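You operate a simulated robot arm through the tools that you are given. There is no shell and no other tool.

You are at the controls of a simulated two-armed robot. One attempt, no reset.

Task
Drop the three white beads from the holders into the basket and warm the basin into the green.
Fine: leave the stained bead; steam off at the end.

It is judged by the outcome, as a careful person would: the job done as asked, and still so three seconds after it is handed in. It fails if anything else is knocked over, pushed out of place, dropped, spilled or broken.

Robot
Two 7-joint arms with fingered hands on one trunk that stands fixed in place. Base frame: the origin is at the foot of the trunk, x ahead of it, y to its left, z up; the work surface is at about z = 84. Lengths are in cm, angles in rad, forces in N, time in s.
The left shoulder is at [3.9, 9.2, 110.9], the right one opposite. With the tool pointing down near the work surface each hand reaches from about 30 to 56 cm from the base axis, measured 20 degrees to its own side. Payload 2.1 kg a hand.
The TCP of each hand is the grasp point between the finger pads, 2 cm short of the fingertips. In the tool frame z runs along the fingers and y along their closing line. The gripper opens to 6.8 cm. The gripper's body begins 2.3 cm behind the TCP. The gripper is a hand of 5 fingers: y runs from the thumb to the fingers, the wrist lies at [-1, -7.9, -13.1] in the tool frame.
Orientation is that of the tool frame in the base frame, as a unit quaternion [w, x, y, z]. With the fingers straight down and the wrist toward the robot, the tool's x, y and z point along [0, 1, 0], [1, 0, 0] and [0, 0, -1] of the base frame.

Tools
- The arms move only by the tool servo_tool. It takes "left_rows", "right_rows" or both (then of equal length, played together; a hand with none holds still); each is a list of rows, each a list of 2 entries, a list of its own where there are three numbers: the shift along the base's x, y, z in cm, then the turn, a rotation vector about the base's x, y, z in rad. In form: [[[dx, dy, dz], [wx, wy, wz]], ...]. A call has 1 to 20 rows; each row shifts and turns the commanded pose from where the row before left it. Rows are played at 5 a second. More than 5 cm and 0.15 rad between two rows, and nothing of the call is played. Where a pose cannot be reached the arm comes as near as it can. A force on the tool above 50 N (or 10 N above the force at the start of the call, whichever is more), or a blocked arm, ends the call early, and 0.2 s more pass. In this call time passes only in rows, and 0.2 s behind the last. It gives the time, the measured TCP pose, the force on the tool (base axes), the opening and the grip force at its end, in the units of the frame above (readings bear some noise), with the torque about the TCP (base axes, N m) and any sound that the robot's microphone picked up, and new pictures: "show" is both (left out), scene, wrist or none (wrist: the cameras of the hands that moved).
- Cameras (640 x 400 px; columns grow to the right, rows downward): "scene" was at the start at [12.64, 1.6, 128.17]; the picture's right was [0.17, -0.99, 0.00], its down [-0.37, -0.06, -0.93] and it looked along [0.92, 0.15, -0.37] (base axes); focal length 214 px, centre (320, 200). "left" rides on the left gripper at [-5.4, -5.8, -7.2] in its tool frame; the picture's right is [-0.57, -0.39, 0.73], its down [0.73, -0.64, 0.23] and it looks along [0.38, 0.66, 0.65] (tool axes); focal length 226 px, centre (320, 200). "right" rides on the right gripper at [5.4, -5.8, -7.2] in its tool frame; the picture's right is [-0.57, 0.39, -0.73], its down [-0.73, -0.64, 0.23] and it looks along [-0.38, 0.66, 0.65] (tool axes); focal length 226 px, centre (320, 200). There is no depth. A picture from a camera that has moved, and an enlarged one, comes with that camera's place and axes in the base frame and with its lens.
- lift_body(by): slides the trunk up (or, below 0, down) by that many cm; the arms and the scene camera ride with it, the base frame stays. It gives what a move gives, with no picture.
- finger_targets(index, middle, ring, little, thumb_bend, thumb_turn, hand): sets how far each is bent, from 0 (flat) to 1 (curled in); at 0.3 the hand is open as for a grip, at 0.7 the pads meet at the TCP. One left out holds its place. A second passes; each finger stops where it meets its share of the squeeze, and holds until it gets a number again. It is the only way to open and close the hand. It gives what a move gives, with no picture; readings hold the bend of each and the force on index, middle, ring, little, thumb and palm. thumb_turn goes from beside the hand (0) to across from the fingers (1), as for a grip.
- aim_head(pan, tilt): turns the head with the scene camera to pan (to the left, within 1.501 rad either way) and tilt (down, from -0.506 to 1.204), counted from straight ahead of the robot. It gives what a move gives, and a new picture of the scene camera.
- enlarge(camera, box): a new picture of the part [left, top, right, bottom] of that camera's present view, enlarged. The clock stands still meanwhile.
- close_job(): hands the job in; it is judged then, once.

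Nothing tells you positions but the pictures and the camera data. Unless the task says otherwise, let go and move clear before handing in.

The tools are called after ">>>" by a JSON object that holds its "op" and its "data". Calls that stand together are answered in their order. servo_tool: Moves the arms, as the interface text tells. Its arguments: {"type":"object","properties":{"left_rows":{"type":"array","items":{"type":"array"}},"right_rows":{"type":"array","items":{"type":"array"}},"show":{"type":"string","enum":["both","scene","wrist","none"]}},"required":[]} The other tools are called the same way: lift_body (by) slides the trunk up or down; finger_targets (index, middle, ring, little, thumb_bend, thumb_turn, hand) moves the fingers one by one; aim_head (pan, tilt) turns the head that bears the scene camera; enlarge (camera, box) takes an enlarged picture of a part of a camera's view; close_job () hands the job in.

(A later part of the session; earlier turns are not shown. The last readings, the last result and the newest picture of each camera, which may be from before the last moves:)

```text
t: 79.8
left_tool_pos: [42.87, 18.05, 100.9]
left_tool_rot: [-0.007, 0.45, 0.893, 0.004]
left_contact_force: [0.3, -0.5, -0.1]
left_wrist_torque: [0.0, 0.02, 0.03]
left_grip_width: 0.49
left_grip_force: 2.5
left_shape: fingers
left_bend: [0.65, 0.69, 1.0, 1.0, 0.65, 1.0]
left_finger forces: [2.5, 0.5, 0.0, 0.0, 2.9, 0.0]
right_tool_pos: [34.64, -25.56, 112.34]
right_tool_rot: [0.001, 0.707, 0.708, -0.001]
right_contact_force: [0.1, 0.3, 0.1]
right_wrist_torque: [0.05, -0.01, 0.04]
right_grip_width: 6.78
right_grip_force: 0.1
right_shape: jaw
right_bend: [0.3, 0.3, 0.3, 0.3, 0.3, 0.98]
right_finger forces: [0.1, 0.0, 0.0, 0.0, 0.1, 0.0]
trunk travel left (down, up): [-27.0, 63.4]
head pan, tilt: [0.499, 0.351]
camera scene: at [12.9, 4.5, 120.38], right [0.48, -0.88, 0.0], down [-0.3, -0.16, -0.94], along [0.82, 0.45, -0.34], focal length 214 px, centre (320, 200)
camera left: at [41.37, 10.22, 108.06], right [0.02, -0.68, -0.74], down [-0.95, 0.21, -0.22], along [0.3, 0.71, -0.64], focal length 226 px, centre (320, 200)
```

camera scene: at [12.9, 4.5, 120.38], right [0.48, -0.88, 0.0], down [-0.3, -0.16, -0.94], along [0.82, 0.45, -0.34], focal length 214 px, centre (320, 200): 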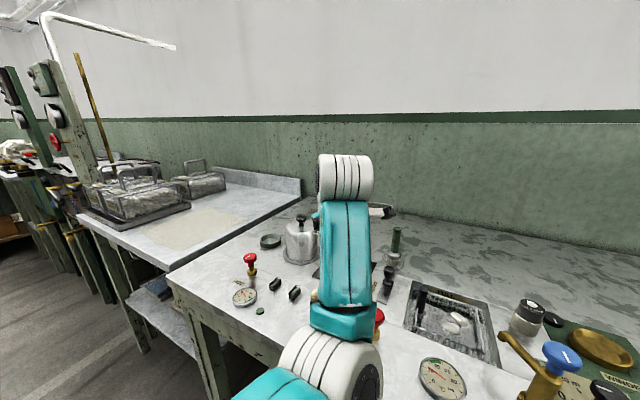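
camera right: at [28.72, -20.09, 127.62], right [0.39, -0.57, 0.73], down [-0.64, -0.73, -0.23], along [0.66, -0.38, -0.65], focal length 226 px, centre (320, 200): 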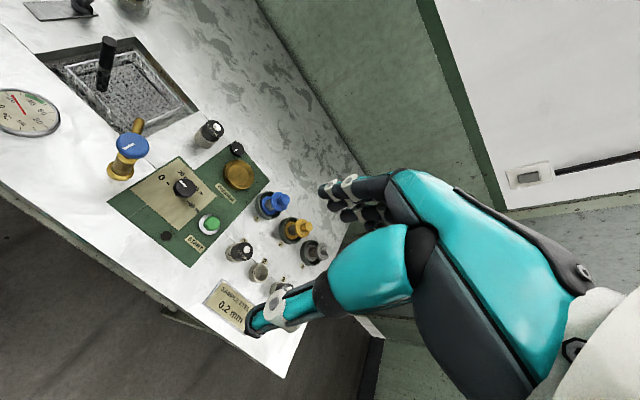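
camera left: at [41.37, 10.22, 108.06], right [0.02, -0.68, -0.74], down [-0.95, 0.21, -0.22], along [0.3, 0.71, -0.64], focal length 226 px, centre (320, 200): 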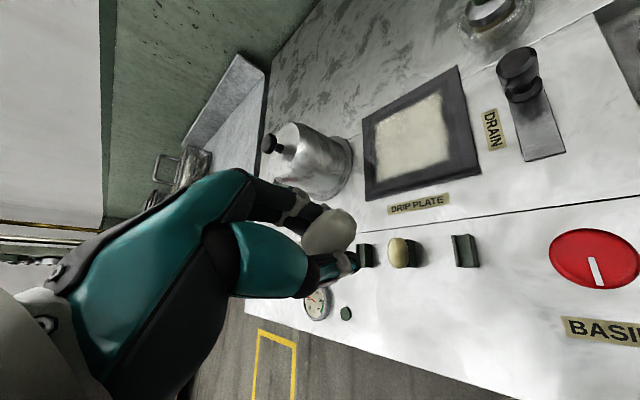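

>>> {"op": "servo_tool", "data": {"left_rows": [[[0.1, -1.9, 0], [0, 0, -0.08]], [[0.1, -1.9, 0], [0, 0, -0.085]], [[0.2, -1.9, 0], [0, 0, -0.085]], [[0.2, -1.9, 0], [0, 0, -0.085]], [[0.3, -1.9, 0], [0, 0, -0.085]], [[0.3, -1.9, 0], [0, 0, -0.085]], [[0.3, -1.9, 0], [0, 0, -0.085]], [[0.4, -1.9, 0], [0, 0, -0.085]], [[0.4, -1.9, 0], [0, 0, -0.085]], [[0.4, -1.9, 0], [0, 0, -0.085]], [[1.2, -0.2, -0.3], [0, -0.08, 0]], [[1.4, -0.3, -0.5], [0, -0.08, 0]], [[1.4, -0.3, -0.8], [0, -0.08, 0]], [[1.4, -0.3, -0.8], [0, -0.08, 0]], [[1.5, -0.2, -0.8], [0, -0.06, 0]]], "show": "both"}}

```text
t: 83.0
left_tool_pos: [52.58, -2.16, 97.86]
left_tool_rot: [0.116, 0.761, 0.62, 0.153]
left_contact_force: [0.2, -0.2, -0.2]
left_wrist_torque: [0.02, 0.0, 0.01]
left_grip_width: 0.42
left_grip_force: 2.5
left_shape: fingers
left_bend: [0.65, 0.69, 1.0, 1.0, 0.65, 1.0]
left_finger forces: [2.1, 0.3, 0.0, 0.0, 2.4, 0.1]
right_tool_pos: [34.42, -25.46, 112.42]
right_tool_rot: [-0.001, 0.707, 0.707, 0.0]
right_contact_force: [-0.6, -0.5, 0.2]
right_wrist_torque: [0.02, -0.01, -0.01]
right_grip_width: 6.78
right_grip_force: 0.1
right_shape: jaw
right_bend: [0.3, 0.3, 0.3, 0.3, 0.3, 0.98]
right_finger forces: [0.0, 0.0, 0.0, 0.0, 0.0, 0.1]
trunk travel left (down, up): [-27.0, 63.4]
head pan, tilt: [0.499, 0.351]
camera scene: at [12.91, 4.5, 120.38], right [0.48, -0.88, 0.0], down [-0.3, -0.16, -0.94], along [0.82, 0.45, -0.34], focal length 214 px, centre (320, 200)
camera left: at [43.4, -6.25, 101.82], right [-0.18, -0.46, -0.87], down [-0.36, 0.85, -0.38], along [0.92, 0.24, -0.32], focal length 226 px, centre (320, 200)
```

scene: 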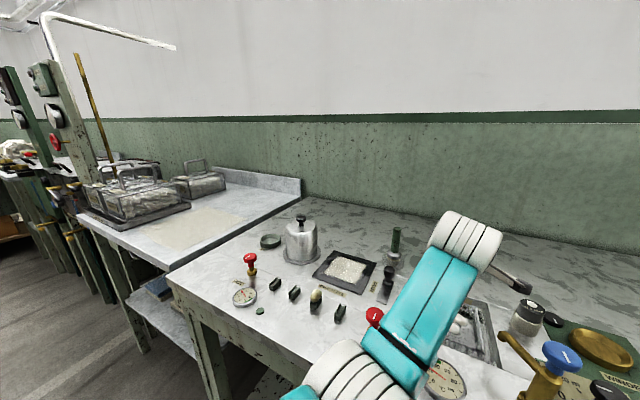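
left: 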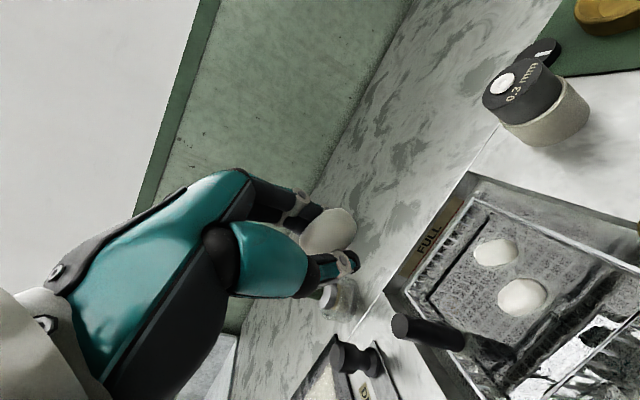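

All reachable. To avoid dropping onto the second bead (floating near 52.9, -3.2), I'll release slightly to its left, at about (51.8, -0.8).

>>> {"op": "servo_tool", "data": {"left_rows": [[[-0.4, 0.5, -1.8], [0, 0, 0]], [[-0.2, 0.5, -1.9], [0, 0, 0]], [[-0.2, 0.3, -1.9], [0, 0, 0]], [[0, 0, -1.6], [0, 0, 0]]], "show": "both"}}

>>> {"op": "enlarge", "data": {"camera": "left", "box": [260, 130, 540, 400]}}

```text
t: 84.0
left_tool_pos: [51.66, -0.72, 90.56]
left_tool_rot: [0.116, 0.761, 0.62, 0.153]
left_contact_force: [-0.1, -0.4, 0.2]
left_wrist_torque: [-0.02, -0.02, -0.01]
left_grip_width: 0.37
left_grip_force: 2.4
left_shape: fingers
left_bend: [0.65, 0.69, 1.0, 1.0, 0.65, 1.0]
left_finger forces: [2.1, 0.3, 0.0, 0.1, 2.6, 0.0]
right_tool_pos: [34.62, -25.38, 112.4]
right_tool_rot: [-0.001, 0.707, 0.707, 0.0]
right_contact_force: [-1.3, 0.1, -0.6]
right_wrist_torque: [0.03, -0.01, -0.02]
right_grip_width: 6.78
right_grip_force: 0.1
right_shape: jaw
right_bend: [0.3, 0.3, 0.3, 0.3, 0.3, 0.98]
right_finger forces: [0.0, 0.0, 0.0, 0.1, 0.0, 0.0]
trunk travel left (down, up): [-27.0, 63.4]
head pan, tilt: [0.499, 0.351]
camera scene: at [12.9, 4.5, 120.38], right [0.48, -0.88, 0.0], down [-0.3, -0.16, -0.94], along [0.82, 0.45, -0.34], focal length 214 px, centre (320, 200)
camera left: at [42.5, -4.87, 94.64], right [-0.18, -0.46, -0.87], down [-0.36, 0.85, -0.38], along [0.92, 0.24, -0.32], focal length 226 px, centre (320, 200)
```

scene: 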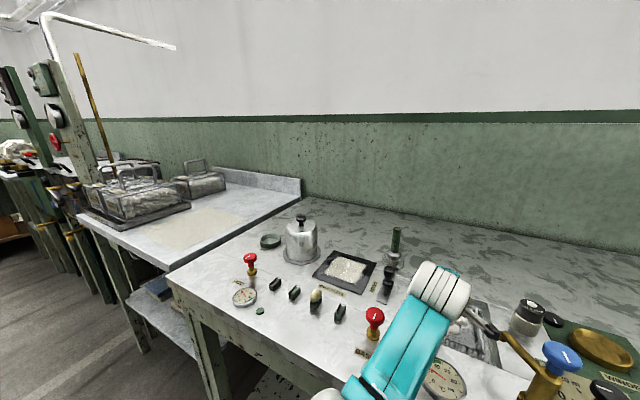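
left: 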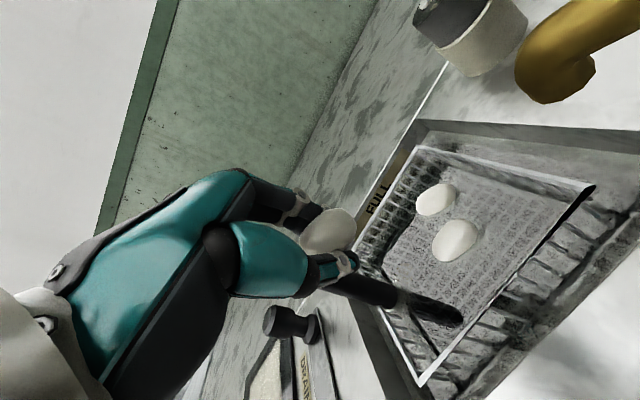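

```text
1.48 times, centred on (400, 265) of left
camera zoom: at [42.5, -4.87, 94.64], right [-0.18, -0.46, -0.87], down [-0.36, 0.85, -0.38], along [0.92, 0.24, -0.32], focal length 335 px, centre (202, 104)
```

zoom: 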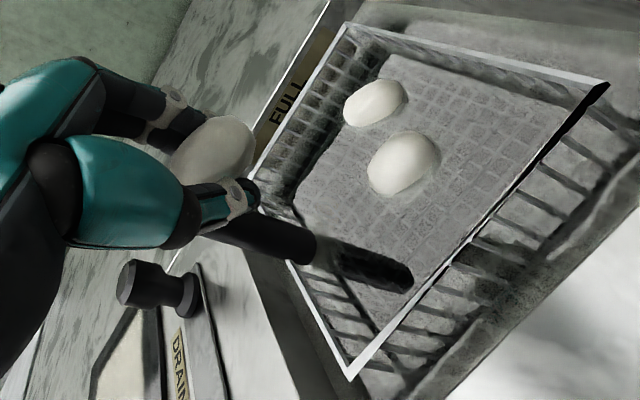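

The projected drop point is well inside the basket. Releasing the third bead.

>>> {"op": "finger_targets", "data": {"hand": "left", "index": 0.45, "middle": 0.45, "thumb_bend": 0.45}}

>>> {"op": "servo_tool", "data": {"left_rows": [[[0, -0.1, 1.6], [0, 0, 0]], [[-0.2, 0, 1.8], [0, 0, 0]], [[-0.5, 0, 1.8], [0, 0, 0]], [[-1.0, 0.2, 1.4], [0, 0.05, 0]], [[-1.4, 0.3, 0.8], [0, 0.07, 0]], [[-1.4, 0.5, 0.8], [0, 0.07, 0]], [[-1.4, 0.5, 0.8], [0, 0.07, 0]]], "show": "both"}}

>>> {"op": "enlarge", "data": {"camera": "left", "box": [300, 100, 580, 370]}}

```text
t: 85.0
left_tool_pos: [51.43, -0.85, 90.62]
left_tool_rot: [0.116, 0.761, 0.619, 0.153]
left_contact_force: [-0.7, -0.6, 0.1]
left_wrist_torque: [-0.02, -0.01, 0.02]
left_grip_width: 3.71
left_grip_force: 0.0
left_shape: fingers
left_bend: [0.45, 0.45, 1.0, 1.0, 0.45, 1.0]
left_finger forces: [0.0, 0.0, 0.1, 0.1, 0.1, 0.1]
right_tool_pos: [34.54, -25.43, 112.48]
right_tool_rot: [-0.001, 0.707, 0.707, -0.001]
right_contact_force: [-0.2, -0.4, -0.4]
right_wrist_torque: [-0.02, 0.01, 0.04]
right_grip_width: 6.75
right_grip_force: 0.0
right_shape: jaw
right_bend: [0.3, 0.3, 0.3, 0.3, 0.3, 0.98]
right_finger forces: [0.0, 0.1, 0.1, 0.0, 0.1, 0.0]
trunk travel left (down, up): [-27.0, 63.4]
head pan, tilt: [0.499, 0.351]
```

```text
t: 86.6
left_tool_pos: [45.64, 0.45, 99.5]
left_tool_rot: [0.033, 0.774, 0.63, 0.052]
left_contact_force: [-0.3, -0.4, 0.3]
left_wrist_torque: [-0.01, -0.02, 0.0]
left_grip_width: 3.7
left_grip_force: 0.1
left_shape: fingers
left_bend: [0.45, 0.45, 1.0, 1.0, 0.45, 1.0]
left_finger forces: [0.1, 0.0, 0.1, 0.0, 0.1, 0.0]
right_tool_pos: [34.64, -25.46, 112.43]
right_tool_rot: [-0.001, 0.707, 0.707, -0.001]
right_contact_force: [-0.4, -0.3, -0.2]
right_wrist_torque: [0.0, 0.0, -0.04]
right_grip_width: 6.74
right_grip_force: 0.1
right_shape: jaw
right_bend: [0.3, 0.3, 0.3, 0.3, 0.3, 0.98]
right_finger forces: [0.1, 0.0, 0.0, 0.0, 0.0, 0.0]
trunk travel left (down, up): [-27.0, 63.4]
head pan, tilt: [0.499, 0.351]
camera scene: at [12.9, 4.5, 120.38], right [0.48, -0.88, 0.0], down [-0.3, -0.16, -0.94], along [0.82, 0.45, -0.34], focal length 214 px, centre (320, 200)
camera left: at [37.82, -3.69, 105.74], right [-0.4, -0.46, -0.79], down [-0.45, 0.85, -0.28], along [0.8, 0.24, -0.55], focal length 226 px, centre (320, 200)
```

scene: 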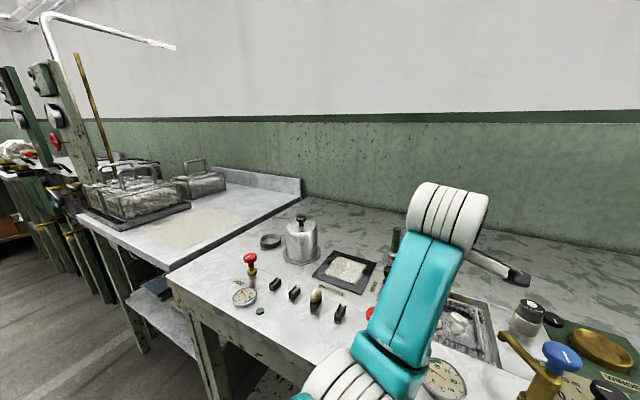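
left: 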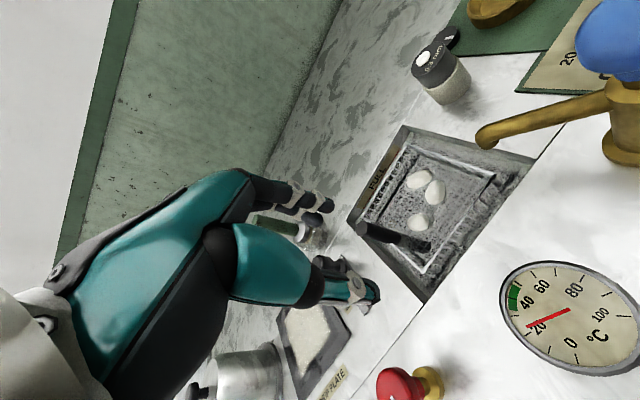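

```text
1.48 times, centred on (440, 235) of left
camera zoom: at [37.82, -3.69, 105.74], right [-0.4, -0.46, -0.79], down [-0.45, 0.85, -0.28], along [0.8, 0.24, -0.55], focal length 335 px, centre (142, 148)
```

zoom: 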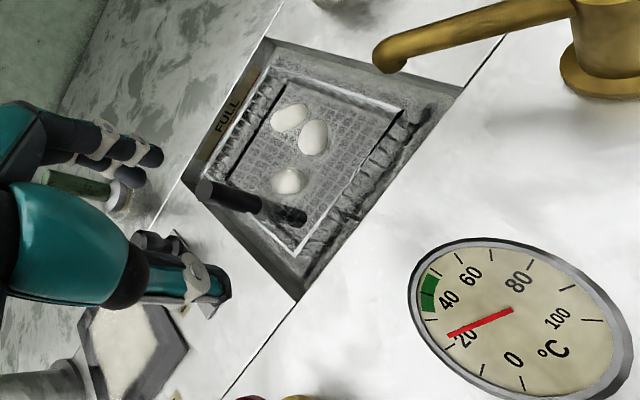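

All three white beads are in the basket. Next is the BASIN steam valve near (41.9, 9.4), top at about z 89.4. I'll move the hand aside a little and aim the head at the valve and gauge.

>>> {"op": "servo_tool", "data": {"left_rows": [[[-1.0, 0.8, 0.5], [0, 0.05, 0.07]], [[-1.0, 1.2, 0.5], [0, 0.05, 0.07]], [[-0.8, 1.4, 0.3], [0, 0, 0.06]], [[-0.5, 1.5, 0], [0, 0, 0]], [[-0.3, 1.5, 0], [0, 0, 0]]], "show": "wrist"}}

>>> {"op": "aim_head", "data": {"pan": 0.0, "tilt": 0.55}}

```text
t: 87.8
left_tool_pos: [43.34, 6.78, 100.54]
left_tool_rot: [-0.003, 0.709, 0.705, 0.017]
left_contact_force: [0.9, -0.4, -0.9]
left_wrist_torque: [-0.01, -0.02, -0.02]
left_grip_width: 3.71
left_grip_force: 0.1
left_shape: fingers
left_bend: [0.45, 0.45, 1.0, 1.0, 0.45, 0.99]
left_finger forces: [0.1, 0.0, 0.0, 0.0, 0.1, 0.0]
left hand out of reach, approached as far as the arm can: row 3, 4, 5
right_tool_pos: [34.51, -25.34, 112.44]
right_tool_rot: [-0.001, 0.707, 0.707, -0.001]
right_contact_force: [0.6, 0.0, -0.3]
right_wrist_torque: [0.01, -0.01, 0.02]
right_grip_width: 6.76
right_grip_force: 0.0
right_shape: jaw
right_bend: [0.3, 0.3, 0.3, 0.3, 0.3, 0.98]
right_finger forces: [0.0, 0.0, 0.0, 0.0, 0.0, 0.1]
trunk travel left (down, up): [-27.0, 63.4]
head pan, tilt: [0.499, 0.351]
camera left: at [37.16, 1.44, 107.41], right [-0.38, -0.54, -0.75], down [-0.63, 0.74, -0.22], along [0.68, 0.39, -0.62], focal length 226 px, centre (320, 200)
```

left: 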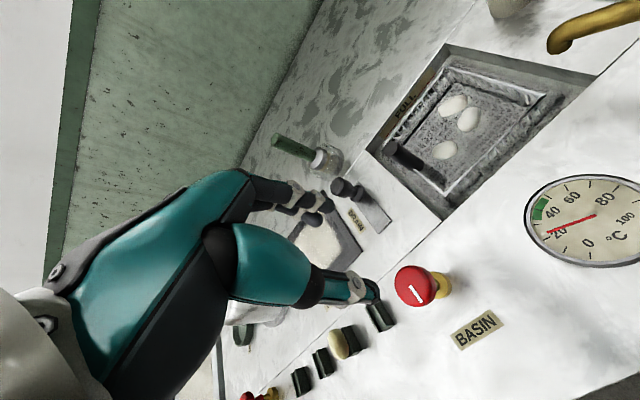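

```text
t: 88.7
left_tool_pos: [43.24, 6.84, 100.54]
left_tool_rot: [-0.002, 0.71, 0.704, 0.017]
left_contact_force: [-1.0, -0.1, 0.5]
left_wrist_torque: [0.0, -0.03, 0.0]
left_grip_width: 3.73
left_grip_force: 0.0
left_shape: fingers
left_bend: [0.45, 0.45, 1.0, 1.0, 0.45, 0.99]
left_finger forces: [0.1, 0.0, 0.0, 0.0, 0.1, 0.1]
right_tool_pos: [34.48, -25.35, 112.51]
right_tool_rot: [-0.001, 0.707, 0.707, -0.001]
right_contact_force: [-0.7, 0.2, -0.2]
right_wrist_torque: [0.03, 0.02, -0.01]
right_grip_width: 6.79
right_grip_force: 0.0
right_shape: jaw
right_bend: [0.3, 0.3, 0.3, 0.3, 0.3, 0.98]
right_finger forces: [0.1, 0.0, 0.0, 0.0, 0.0, 0.1]
trunk travel left (down, up): [-27.0, 63.4]
head pan, tilt: [0.0, 0.55]
camera scene: at [13.71, 0.05, 118.56], right [0.0, -1.0, 0.0], down [-0.52, 0.0, -0.85], along [0.85, 0.0, -0.52], focal length 214 px, centre (320, 200)
```

scene: 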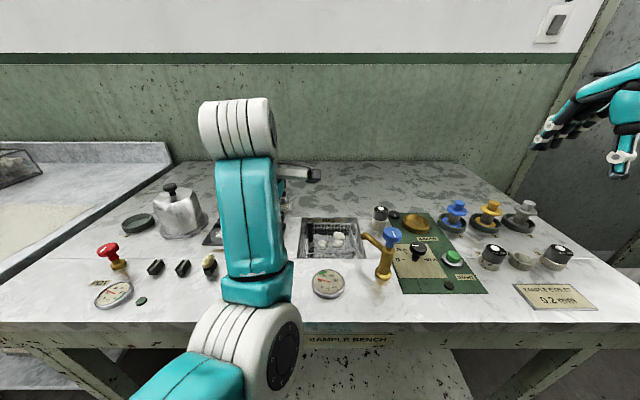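

The gauge, basin and valve are visible. The wrist is near its limit with the trunk this low and the arm this close, so I'll raise the trunk back 8 cm for the valve work and inspect the valve.

>>> {"op": "lift_body", "data": {"by": 8}}

>>> {"op": "aim_head", "data": {"pan": 0.1, "tilt": 0.55}}

>>> {"op": "enlarge", "data": {"camera": "left", "box": [320, 150, 640, 370]}}

```text
t: 89.9
left_tool_pos: [43.21, 6.91, 108.4]
left_tool_rot: [-0.003, 0.709, 0.705, 0.016]
left_contact_force: [-0.6, 0.0, -0.3]
left_wrist_torque: [-0.01, 0.02, 0.03]
left_grip_width: 3.7
left_grip_force: 0.1
left_shape: fingers
left_bend: [0.45, 0.45, 1.0, 1.0, 0.45, 0.99]
left_finger forces: [0.0, 0.0, 0.1, 0.0, 0.0, 0.0]
right_tool_pos: [34.49, -25.35, 120.47]
right_tool_rot: [-0.001, 0.707, 0.707, -0.001]
right_contact_force: [0.0, 0.4, -0.2]
right_wrist_torque: [-0.02, 0.02, 0.01]
right_grip_width: 6.77
right_grip_force: 0.0
right_shape: jaw
right_bend: [0.3, 0.3, 0.3, 0.3, 0.3, 0.98]
right_finger forces: [0.0, 0.0, 0.0, 0.0, 0.0, 0.0]
trunk travel left (down, up): [-35.0, 55.4]
head pan, tilt: [0.0, 0.55]
```

```text
t: 90.5
left_tool_pos: [43.22, 6.93, 108.48]
left_tool_rot: [-0.001, 0.709, 0.705, 0.017]
left_contact_force: [-0.3, -0.1, 0.2]
left_wrist_torque: [0.03, 0.02, 0.01]
left_grip_width: 3.7
left_grip_force: 0.1
left_shape: fingers
left_bend: [0.45, 0.45, 1.0, 1.0, 0.45, 0.99]
left_finger forces: [0.1, 0.0, 0.0, 0.1, 0.0, 0.1]
right_tool_pos: [34.38, -25.32, 120.42]
right_tool_rot: [-0.001, 0.707, 0.708, -0.001]
right_contact_force: [0.3, 0.0, -0.6]
right_wrist_torque: [0.0, 0.03, -0.02]
right_grip_width: 6.78
right_grip_force: 0.0
right_shape: jaw
right_bend: [0.3, 0.3, 0.3, 0.3, 0.3, 0.98]
right_finger forces: [0.0, 0.0, 0.0, 0.0, 0.0, 0.0]
trunk travel left (down, up): [-35.0, 55.4]
head pan, tilt: [0.099, 0.55]
camera scene: at [12.42, 0.93, 126.63], right [0.1, -1.0, 0.0], down [-0.52, -0.05, -0.85], along [0.85, 0.08, -0.52], focal length 214 px, centre (320, 200)
```

scene: 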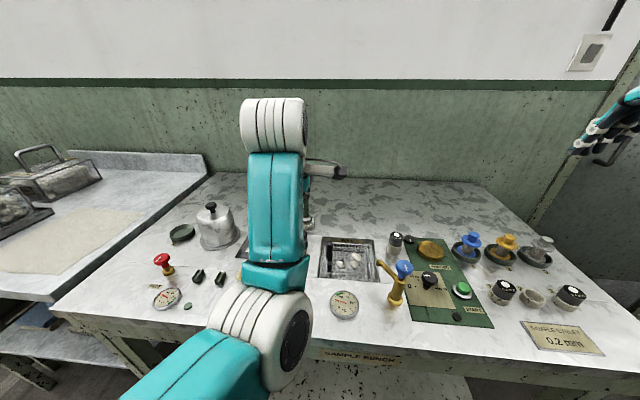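

```text
1.82 times, centred on (480, 260) of left
camera zoom: at [37.11, 1.49, 115.4], right [-0.38, -0.54, -0.75], down [-0.63, 0.74, -0.22], along [0.68, 0.39, -0.62], focal length 411 px, centre (29, 91)
```

zoom: 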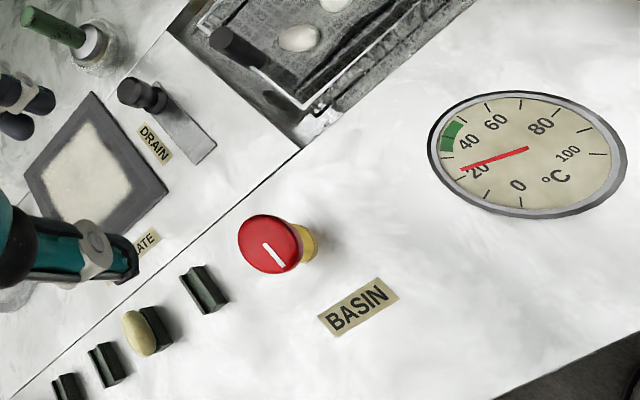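

>>> {"op": "enlarge", "data": {"camera": "left", "box": [540, 180, 640, 280]}}

>>> {"op": "enlarge", "data": {"camera": "scene", "box": [320, 280, 370, 330]}}

>>> {"op": "enlarge", "data": {"camera": "left", "box": [420, 240, 540, 340]}}

```text
4.00 times, centred on (590, 230) of left
camera zoom: at [37.11, 1.49, 115.4], right [-0.38, -0.54, -0.75], down [-0.63, 0.74, -0.22], along [0.68, 0.39, -0.62], focal length 904 px, centre (-760, 80)
```

zoom: 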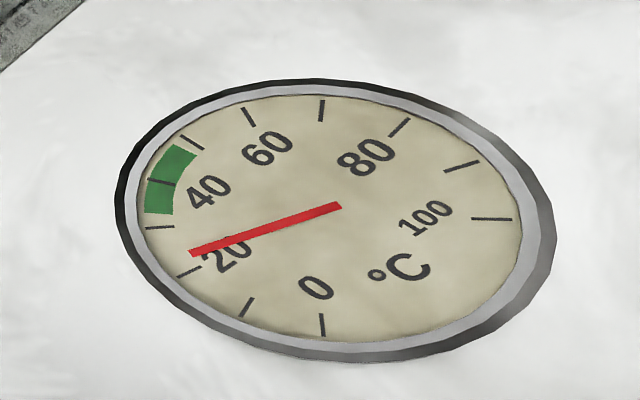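

```text
8.00 times, centred on (345, 305) of scene
camera zoom: at [12.42, 0.93, 126.63], right [0.1, -1.0, 0.0], down [-0.52, -0.05, -0.85], along [0.85, 0.08, -0.52], focal length 1716 px, centre (120, -640)
```

zoom: 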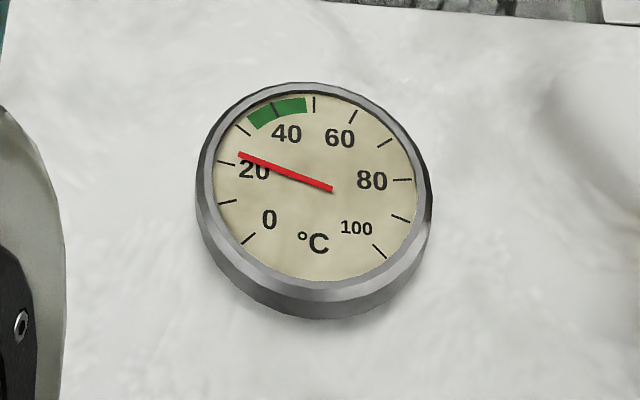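

```text
4.00 times, centred on (480, 290) of left
camera zoom: at [37.11, 1.49, 115.4], right [-0.38, -0.54, -0.75], down [-0.63, 0.74, -0.22], along [0.68, 0.39, -0.62], focal length 904 px, centre (-320, -160)
```

zoom: 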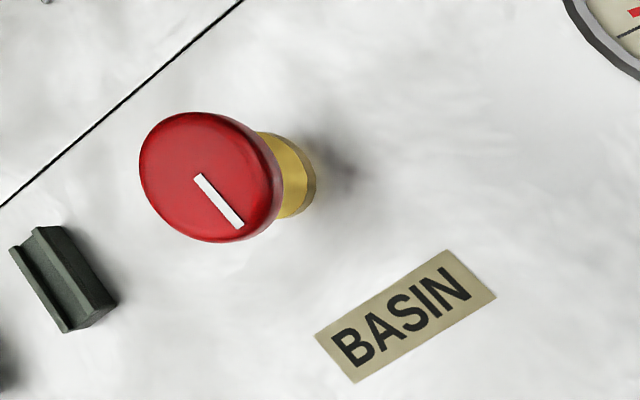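

The gauge reads about 23 °C and the green band runs from about 33 to 48. I'll open the fingers wide and come down over the BASIN knob.

>>> {"op": "finger_targets", "data": {"hand": "left", "index": 0.32, "middle": 0.32, "thumb_bend": 0.32}}

>>> {"op": "servo_tool", "data": {"left_rows": [[[-0.4, 0.7, -2.5], [0.01, 0.016, 0]], [[-0.4, 0.9, -2.5], [0.01, 0.016, 0]], [[-0.4, 0.9, -2.5], [0, 0, 0]], [[0, 0, -2.5], [0, 0, 0]]], "show": "both"}}

>>> {"op": "enlarge", "data": {"camera": "left", "box": [260, 130, 500, 370]}}

```text
t: 91.5
left_tool_pos: [43.21, 6.89, 108.42]
left_tool_rot: [-0.002, 0.709, 0.705, 0.017]
left_contact_force: [0.1, 0.2, 0.0]
left_wrist_torque: [0.01, 0.03, 0.01]
left_grip_width: 5.89
left_grip_force: 0.2
left_shape: fingers
left_bend: [0.32, 0.32, 1.0, 1.0, 0.32, 0.98]
left_finger forces: [0.0, 0.0, 0.0, 0.1, 0.1, 0.1]
right_tool_pos: [34.53, -25.35, 120.39]
right_tool_rot: [0.0, 0.708, 0.707, -0.001]
right_contact_force: [0.1, 0.6, 0.5]
right_wrist_torque: [-0.02, 0.02, 0.0]
right_grip_width: 6.76
right_grip_force: 0.0
right_shape: jaw
right_bend: [0.3, 0.3, 0.3, 0.3, 0.3, 0.98]
right_finger forces: [0.1, 0.0, 0.0, 0.0, 0.0, 0.1]
trunk travel left (down, up): [-35.0, 55.4]
head pan, tilt: [0.099, 0.55]
```

```text
t: 92.5
left_tool_pos: [42.01, 9.25, 98.57]
left_tool_rot: [-0.021, 0.709, 0.704, 0.012]
left_contact_force: [-0.3, 0.9, -0.4]
left_wrist_torque: [0.01, 0.02, 0.03]
left_grip_width: 5.88
left_grip_force: 0.2
left_shape: fingers
left_bend: [0.32, 0.32, 1.0, 1.0, 0.32, 0.98]
left_finger forces: [0.0, 0.0, 0.0, 0.1, 0.0, 0.0]
right_tool_pos: [34.53, -25.45, 120.45]
right_tool_rot: [0.0, 0.708, 0.707, -0.001]
right_contact_force: [0.4, -0.1, 0.0]
right_wrist_torque: [0.03, -0.01, 0.02]
right_grip_width: 6.77
right_grip_force: 0.1
right_shape: jaw
right_bend: [0.3, 0.3, 0.3, 0.3, 0.3, 0.98]
right_finger forces: [0.1, 0.0, 0.1, 0.0, 0.0, 0.1]
trunk travel left (down, up): [-35.0, 55.4]
head pan, tilt: [0.099, 0.55]
camera scene: at [12.41, 0.94, 126.63], right [0.1, -1.0, 0.0], down [-0.52, -0.05, -0.85], along [0.85, 0.08, -0.52], focal length 214 px, centre (320, 200)
camera left: at [36.17, 3.71, 105.63], right [-0.4, -0.53, -0.75], down [-0.64, 0.75, -0.19], along [0.66, 0.4, -0.64], focal length 226 px, centre (320, 200)
```

scene: 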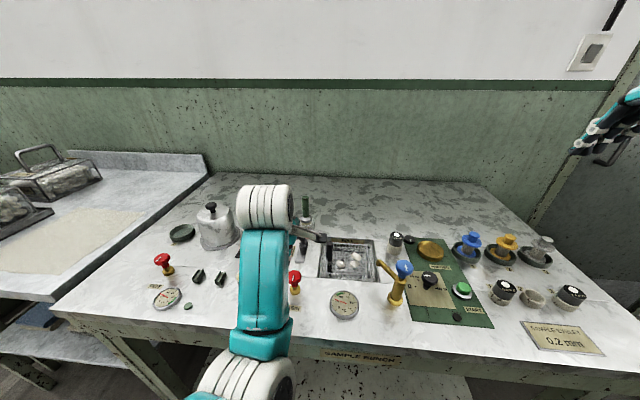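
left: 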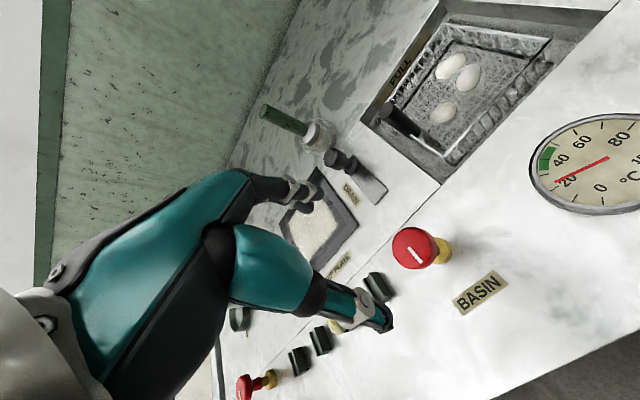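

```text
1.67 times, centred on (380, 250) of left
camera zoom: at [36.17, 3.71, 105.63], right [-0.4, -0.53, -0.75], down [-0.64, 0.75, -0.19], along [0.66, 0.4, -0.64], focal length 377 px, centre (220, 117)
```

zoom: 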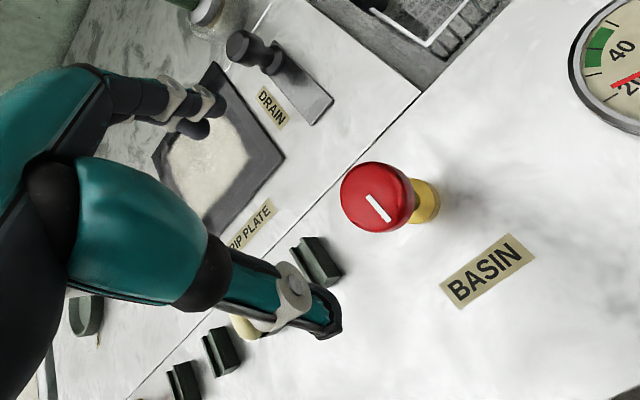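

>>> {"op": "servo_tool", "data": {"left_rows": [[[0, 0.1, -2.5], [-0.024, -0.007, 0]], [[0, 0.05, -2.5], [-0.023, -0.006, 0]], [[0, 0, -2.5], [0, 0, 0]]], "show": "both"}}

>>> {"op": "enlarge", "data": {"camera": "left", "box": [240, 130, 460, 350]}}

>>> {"op": "enlarge", "data": {"camera": "scene", "box": [220, 230, 360, 340]}}

```text
t: 93.3
left_tool_pos: [42.22, 9.56, 91.02]
left_tool_rot: [0.001, 0.71, 0.705, 0.0]
left_contact_force: [0.7, -0.3, -0.7]
left_wrist_torque: [-0.04, 0.04, 0.0]
left_grip_width: 5.89
left_grip_force: 0.0
left_shape: fingers
left_bend: [0.32, 0.32, 1.0, 1.0, 0.32, 0.98]
left_finger forces: [0.0, 0.0, 0.1, 0.0, 0.0, 0.1]
right_tool_pos: [34.53, -25.34, 120.49]
right_tool_rot: [0.0, 0.707, 0.707, 0.0]
right_contact_force: [0.0, -0.2, -0.1]
right_wrist_torque: [-0.02, -0.02, 0.0]
right_grip_width: 6.79
right_grip_force: 0.0
right_shape: jaw
right_bend: [0.3, 0.3, 0.3, 0.3, 0.3, 0.98]
right_finger forces: [0.0, 0.1, 0.0, 0.0, 0.0, 0.1]
trunk travel left (down, up): [-35.0, 55.4]
head pan, tilt: [0.099, 0.55]
camera scene: at [12.41, 0.94, 126.63], right [0.1, -1.0, 0.0], down [-0.52, -0.05, -0.85], along [0.85, 0.08, -0.52], focal length 214 px, centre (320, 200)
camera left: at [36.24, 4.17, 98.22], right [-0.39, -0.57, -0.73], down [-0.63, 0.74, -0.23], along [0.67, 0.37, -0.65], focal length 226 px, centre (320, 200)
```

scene: 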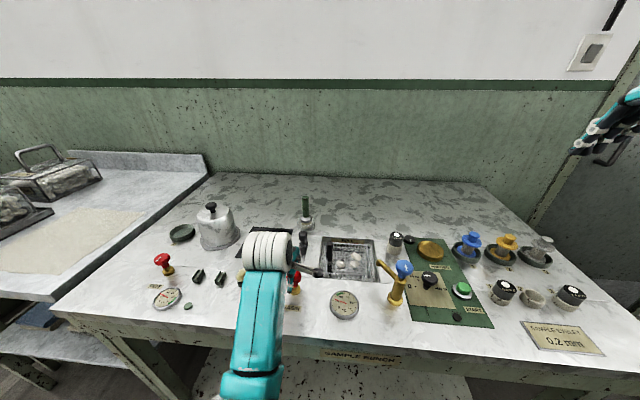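
left: 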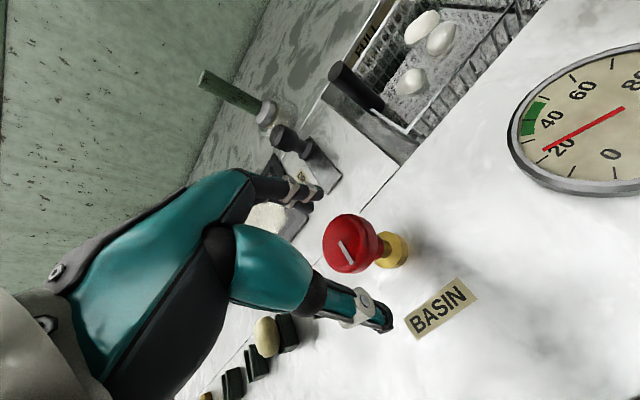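

```text
1.82 times, centred on (350, 240) of left
camera zoom: at [36.24, 4.17, 98.22], right [-0.39, -0.57, -0.73], down [-0.63, 0.74, -0.23], along [0.67, 0.37, -0.65], focal length 411 px, centre (266, 127)
```

zoom: 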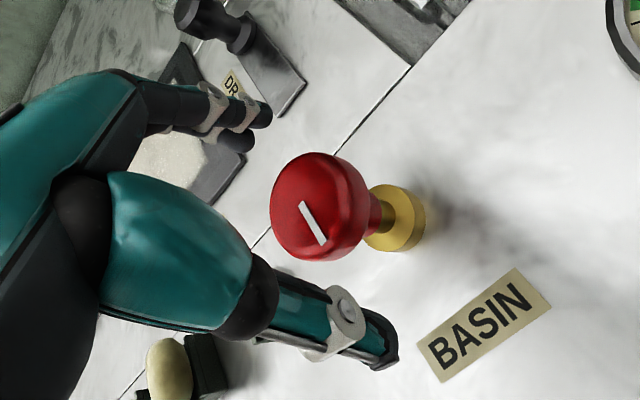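

```text
3.64 times, centred on (290, 285) of scene
camera zoom: at [12.41, 0.94, 126.63], right [0.1, -1.0, 0.0], down [-0.52, -0.05, -0.85], along [0.85, 0.08, -0.52], focal length 780 px, centre (429, -109)
```

zoom: 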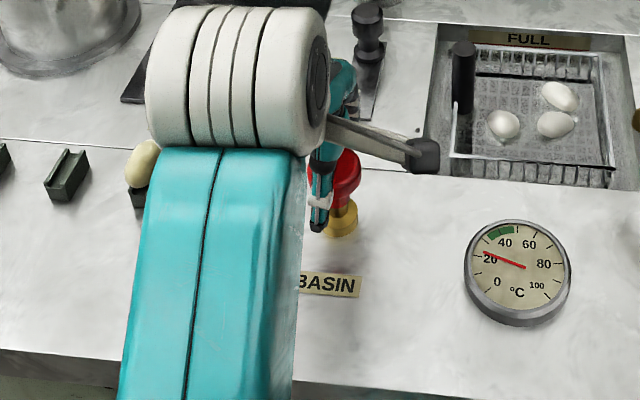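

Well centred on the knob. Going down to knob height and closing gently on it.

>>> {"op": "servo_tool", "data": {"left_rows": [[[0, -0.05, -1.3], [0, 0, 0]], [[0, 0, -1.2], [0, 0, 0]]], "show": "none"}}

>>> {"op": "finger_targets", "data": {"hand": "left", "index": 0.65, "middle": 0.65, "thumb_bend": 0.65}}

>>> {"op": "enlarge", "data": {"camera": "left", "box": [240, 130, 460, 350]}}

>>> {"op": "enlarge", "data": {"camera": "scene", "box": [220, 230, 360, 340]}}

```text
t: 93.9
left_tool_pos: [42.31, 9.62, 88.49]
left_tool_rot: [0.001, 0.709, 0.705, 0.0]
left_contact_force: [0.2, -0.5, -0.8]
left_wrist_torque: [0.01, 0.03, 0.0]
left_grip_width: 5.88
left_grip_force: 0.1
left_shape: fingers
left_bend: [0.32, 0.32, 1.0, 1.0, 0.32, 0.98]
left_finger forces: [0.0, 0.0, 0.1, 0.0, 0.0, 0.0]
right_tool_pos: [34.59, -25.44, 120.37]
right_tool_rot: [0.0, 0.707, 0.707, 0.0]
right_contact_force: [0.2, -0.8, 0.2]
right_wrist_torque: [0.0, 0.02, -0.01]
right_grip_width: 6.79
right_grip_force: 0.1
right_shape: jaw
right_bend: [0.3, 0.3, 0.3, 0.3, 0.3, 0.98]
right_finger forces: [0.0, 0.0, 0.1, 0.0, 0.0, 0.1]
trunk travel left (down, up): [-35.0, 55.4]
head pan, tilt: [0.099, 0.55]
```

```text
t: 94.9
left_tool_pos: [42.43, 9.63, 88.49]
left_tool_rot: [0.001, 0.71, 0.704, 0.001]
left_contact_force: [1.5, 0.0, -0.2]
left_wrist_torque: [-0.03, 0.03, 0.0]
left_grip_width: 1.78
left_grip_force: 4.5
left_shape: fingers
left_bend: [0.54, 0.64, 1.0, 1.0, 0.59, 1.0]
left_finger forces: [5.3, 0.1, 0.1, 0.0, 3.7, 0.0]
right_tool_pos: [34.61, -25.39, 120.3]
right_tool_rot: [-0.001, 0.708, 0.707, -0.001]
right_contact_force: [-0.1, -0.3, -0.2]
right_wrist_torque: [0.01, -0.01, 0.02]
right_grip_width: 6.74
right_grip_force: 0.1
right_shape: jaw
right_bend: [0.3, 0.3, 0.3, 0.3, 0.3, 0.98]
right_finger forces: [0.0, 0.0, 0.0, 0.1, 0.0, 0.0]
trunk travel left (down, up): [-35.0, 55.4]
head pan, tilt: [0.099, 0.55]
```

```text
1.82 times, centred on (350, 240) of left
camera zoom: at [36.36, 4.37, 95.68], right [-0.39, -0.56, -0.73], down [-0.64, 0.74, -0.23], along [0.67, 0.37, -0.65], focal length 411 px, centre (266, 127)
```

zoom: 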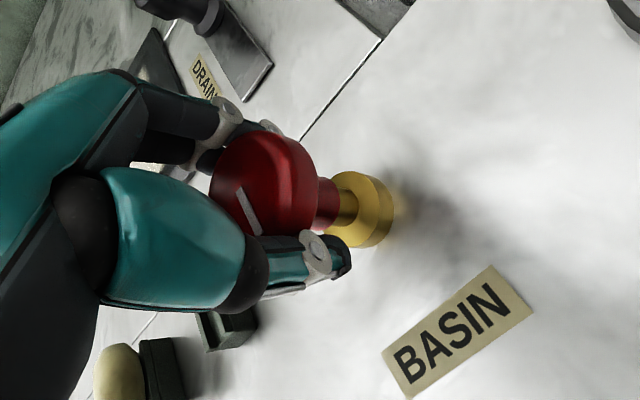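

```text
3.64 times, centred on (290, 285) of scene
camera zoom: at [12.45, 0.94, 126.62], right [0.1, -1.0, 0.0], down [-0.52, -0.05, -0.85], along [0.85, 0.08, -0.52], focal length 780 px, centre (429, -109)
```

zoom: 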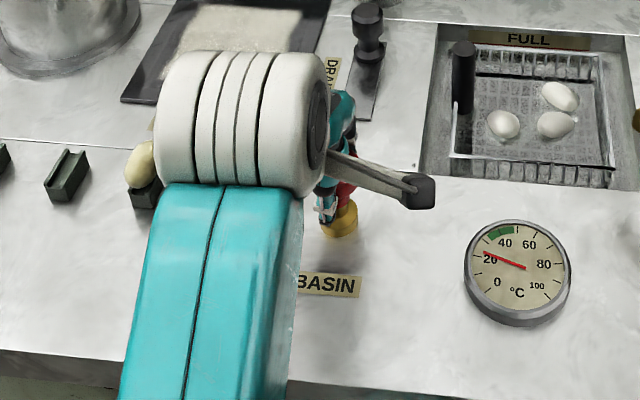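

Index and thumb hold the knob. I'll try a small counter-clockwise turn and watch whether the knob follows.

>>> {"op": "servo_tool", "data": {"left_rows": [[[0, 0, 0], [0, 0, 0.08]], [[0, 0, 0], [0, 0, 0.1]], [[0, 0, 0], [0, 0, 0.1]]], "show": "both"}}

>>> {"op": "enlarge", "data": {"camera": "left", "box": [240, 130, 460, 350]}}

>>> {"op": "enlarge", "data": {"camera": "scene", "box": [220, 230, 400, 350]}}

```text
t: 95.7
left_tool_pos: [42.25, 9.55, 88.51]
left_tool_rot: [0.0, 0.604, 0.797, 0.0]
left_contact_force: [6.0, -0.1, 1.1]
left_wrist_torque: [-0.01, -0.04, -0.01]
left_grip_width: 1.76
left_grip_force: 5.7
left_shape: fingers
left_bend: [0.52, 0.64, 1.0, 1.0, 0.61, 1.0]
left_finger forces: [7.8, 0.6, 0.0, 0.1, 2.5, 0.0]
right_tool_pos: [34.62, -25.36, 120.4]
right_tool_rot: [-0.001, 0.708, 0.707, -0.001]
right_contact_force: [0.5, 0.2, 0.2]
right_wrist_torque: [0.03, 0.0, -0.01]
right_grip_width: 6.77
right_grip_force: 0.0
right_shape: jaw
right_bend: [0.3, 0.3, 0.3, 0.3, 0.3, 0.98]
right_finger forces: [0.0, 0.1, 0.0, 0.0, 0.1, 0.0]
trunk travel left (down, up): [-35.0, 55.4]
head pan, tilt: [0.099, 0.55]
camera scene: at [12.49, 0.94, 126.62], right [0.1, -1.0, 0.0], down [-0.52, -0.05, -0.85], along [0.85, 0.08, -0.52], focal length 214 px, centre (320, 200)
camera left: at [37.9, 2.91, 95.64], right [-0.22, -0.65, -0.73], down [-0.81, 0.53, -0.23], along [0.54, 0.54, -0.65], focal length 226 px, centre (320, 200)
```

scene: 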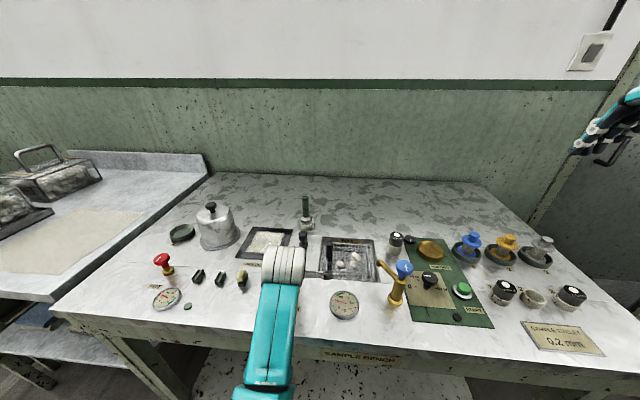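
left: 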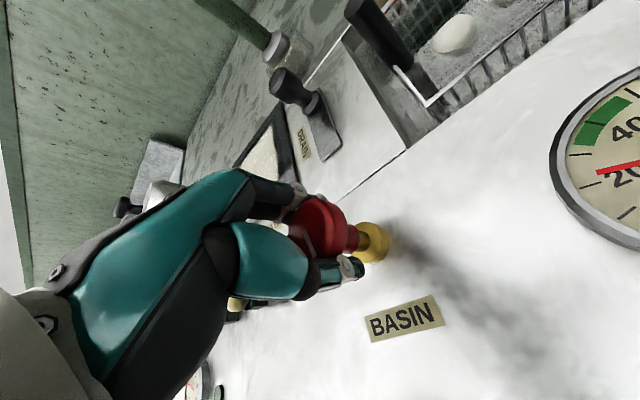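

```text
1.82 times, centred on (350, 240) of left
camera zoom: at [37.9, 2.91, 95.64], right [-0.22, -0.65, -0.73], down [-0.81, 0.53, -0.23], along [0.54, 0.54, -0.65], focal length 411 px, centre (266, 127)
```

zoom: 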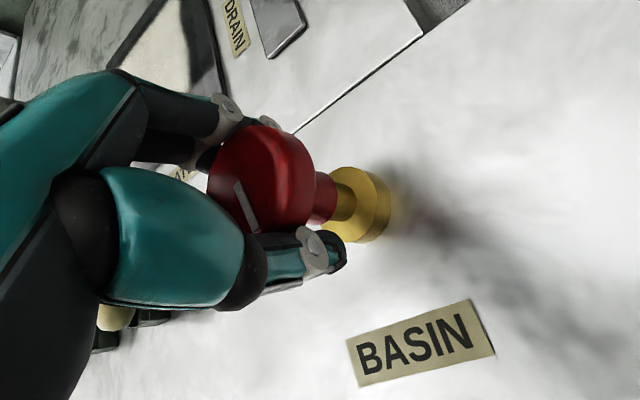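

```text
3.33 times, centred on (310, 290) of scene
camera zoom: at [12.49, 0.94, 126.62], right [0.1, -1.0, 0.0], down [-0.52, -0.05, -0.85], along [0.85, 0.08, -0.52], focal length 715 px, centre (353, -100)
```

zoom: 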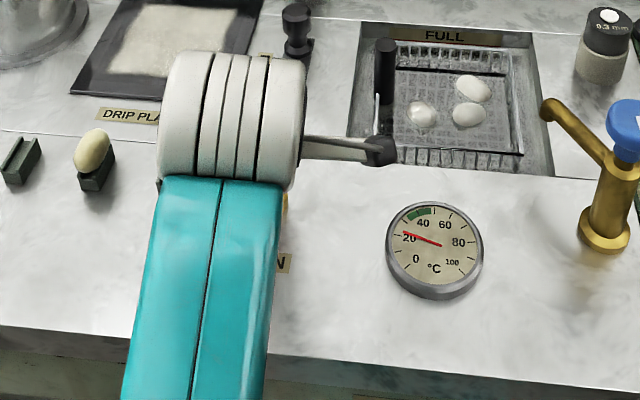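

The knob follows the hand and the mark stays fixed in the wrist view. I'll keep turning and watch the gauge.

>>> {"op": "servo_tool", "data": {"left_rows": [[[0.1, 0, 0], [0, 0, 0.1]], [[0.1, 0, 0], [0, 0, 0.1]], [[0, 0, 0], [0, 0, 0.1]], [[0, 0, 0], [0, 0, 0.1]]], "show": "both"}}

>>> {"op": "enlarge", "data": {"camera": "left", "box": [240, 130, 460, 350]}}

>>> {"op": "enlarge", "data": {"camera": "scene", "box": [220, 230, 400, 350]}}

```text
t: 96.7
left_tool_pos: [42.24, 9.5, 88.42]
left_tool_rot: [0.002, 0.433, 0.901, 0.0]
left_contact_force: [2.9, -1.7, -1.2]
left_wrist_torque: [-0.03, 0.01, -0.02]
left_grip_width: 1.75
left_grip_force: 4.4
left_shape: fingers
left_bend: [0.54, 0.65, 1.0, 1.0, 0.6, 1.0]
left_finger forces: [5.7, 0.0, 0.0, 0.1, 4.1, 0.1]
right_tool_pos: [34.51, -25.47, 120.48]
right_tool_rot: [-0.001, 0.707, 0.707, 0.0]
right_contact_force: [0.5, 0.1, 0.1]
right_wrist_torque: [-0.04, -0.01, 0.04]
right_grip_width: 6.8
right_grip_force: 0.0
right_shape: jaw
right_bend: [0.3, 0.3, 0.3, 0.3, 0.3, 0.98]
right_finger forces: [0.1, 0.1, 0.0, 0.0, 0.1, 0.1]
trunk travel left (down, up): [-35.0, 55.4]
head pan, tilt: [0.099, 0.55]
camera scene: at [12.45, 0.91, 126.63], right [0.1, -1.0, 0.0], down [-0.52, -0.05, -0.85], along [0.85, 0.08, -0.52], focal length 214 px, centre (320, 200)
camera left: at [40.95, 1.82, 95.65], right [0.05, -0.68, -0.73], down [-0.96, 0.17, -0.23], along [0.28, 0.71, -0.65], focal length 226 px, centre (320, 200)
```

scene: 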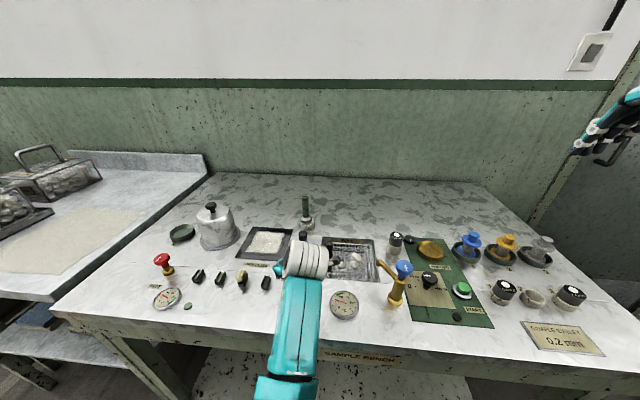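
left: 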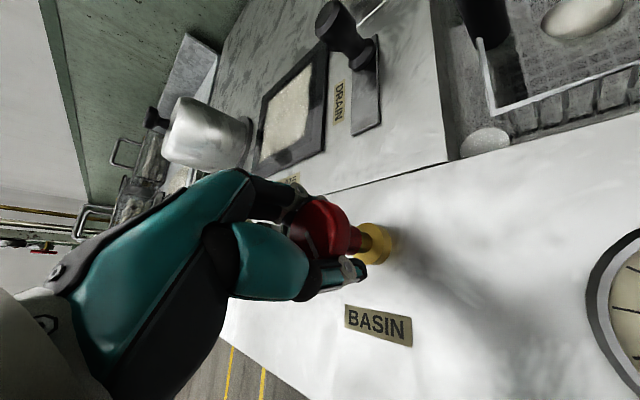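

```text
1.82 times, centred on (350, 240) of left
camera zoom: at [40.95, 1.82, 95.65], right [0.05, -0.68, -0.73], down [-0.96, 0.17, -0.23], along [0.28, 0.71, -0.65], focal length 411 px, centre (266, 127)
```

zoom: 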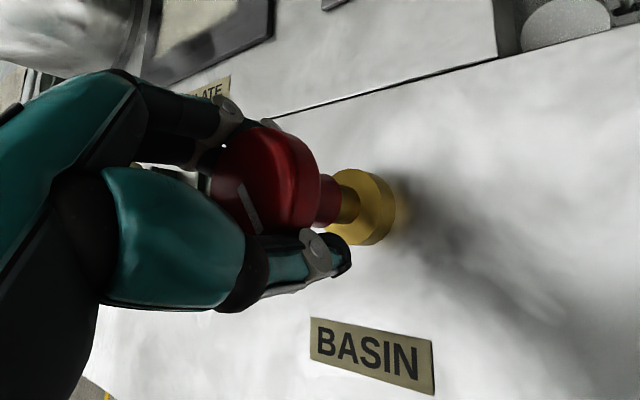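

```text
3.33 times, centred on (310, 290) of scene
camera zoom: at [12.45, 0.91, 126.63], right [0.1, -1.0, 0.0], down [-0.52, -0.05, -0.85], along [0.85, 0.08, -0.52], focal length 715 px, centre (353, -100)
```

zoom: 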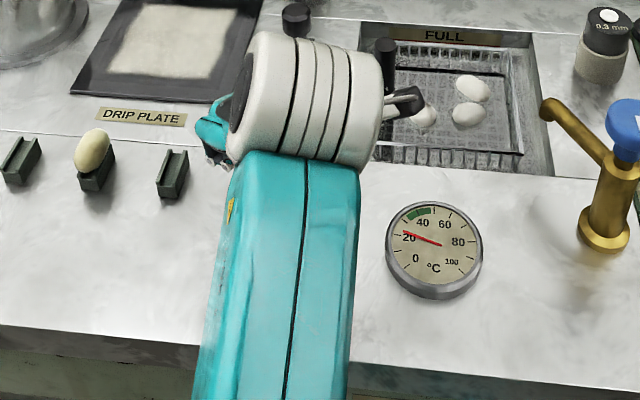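

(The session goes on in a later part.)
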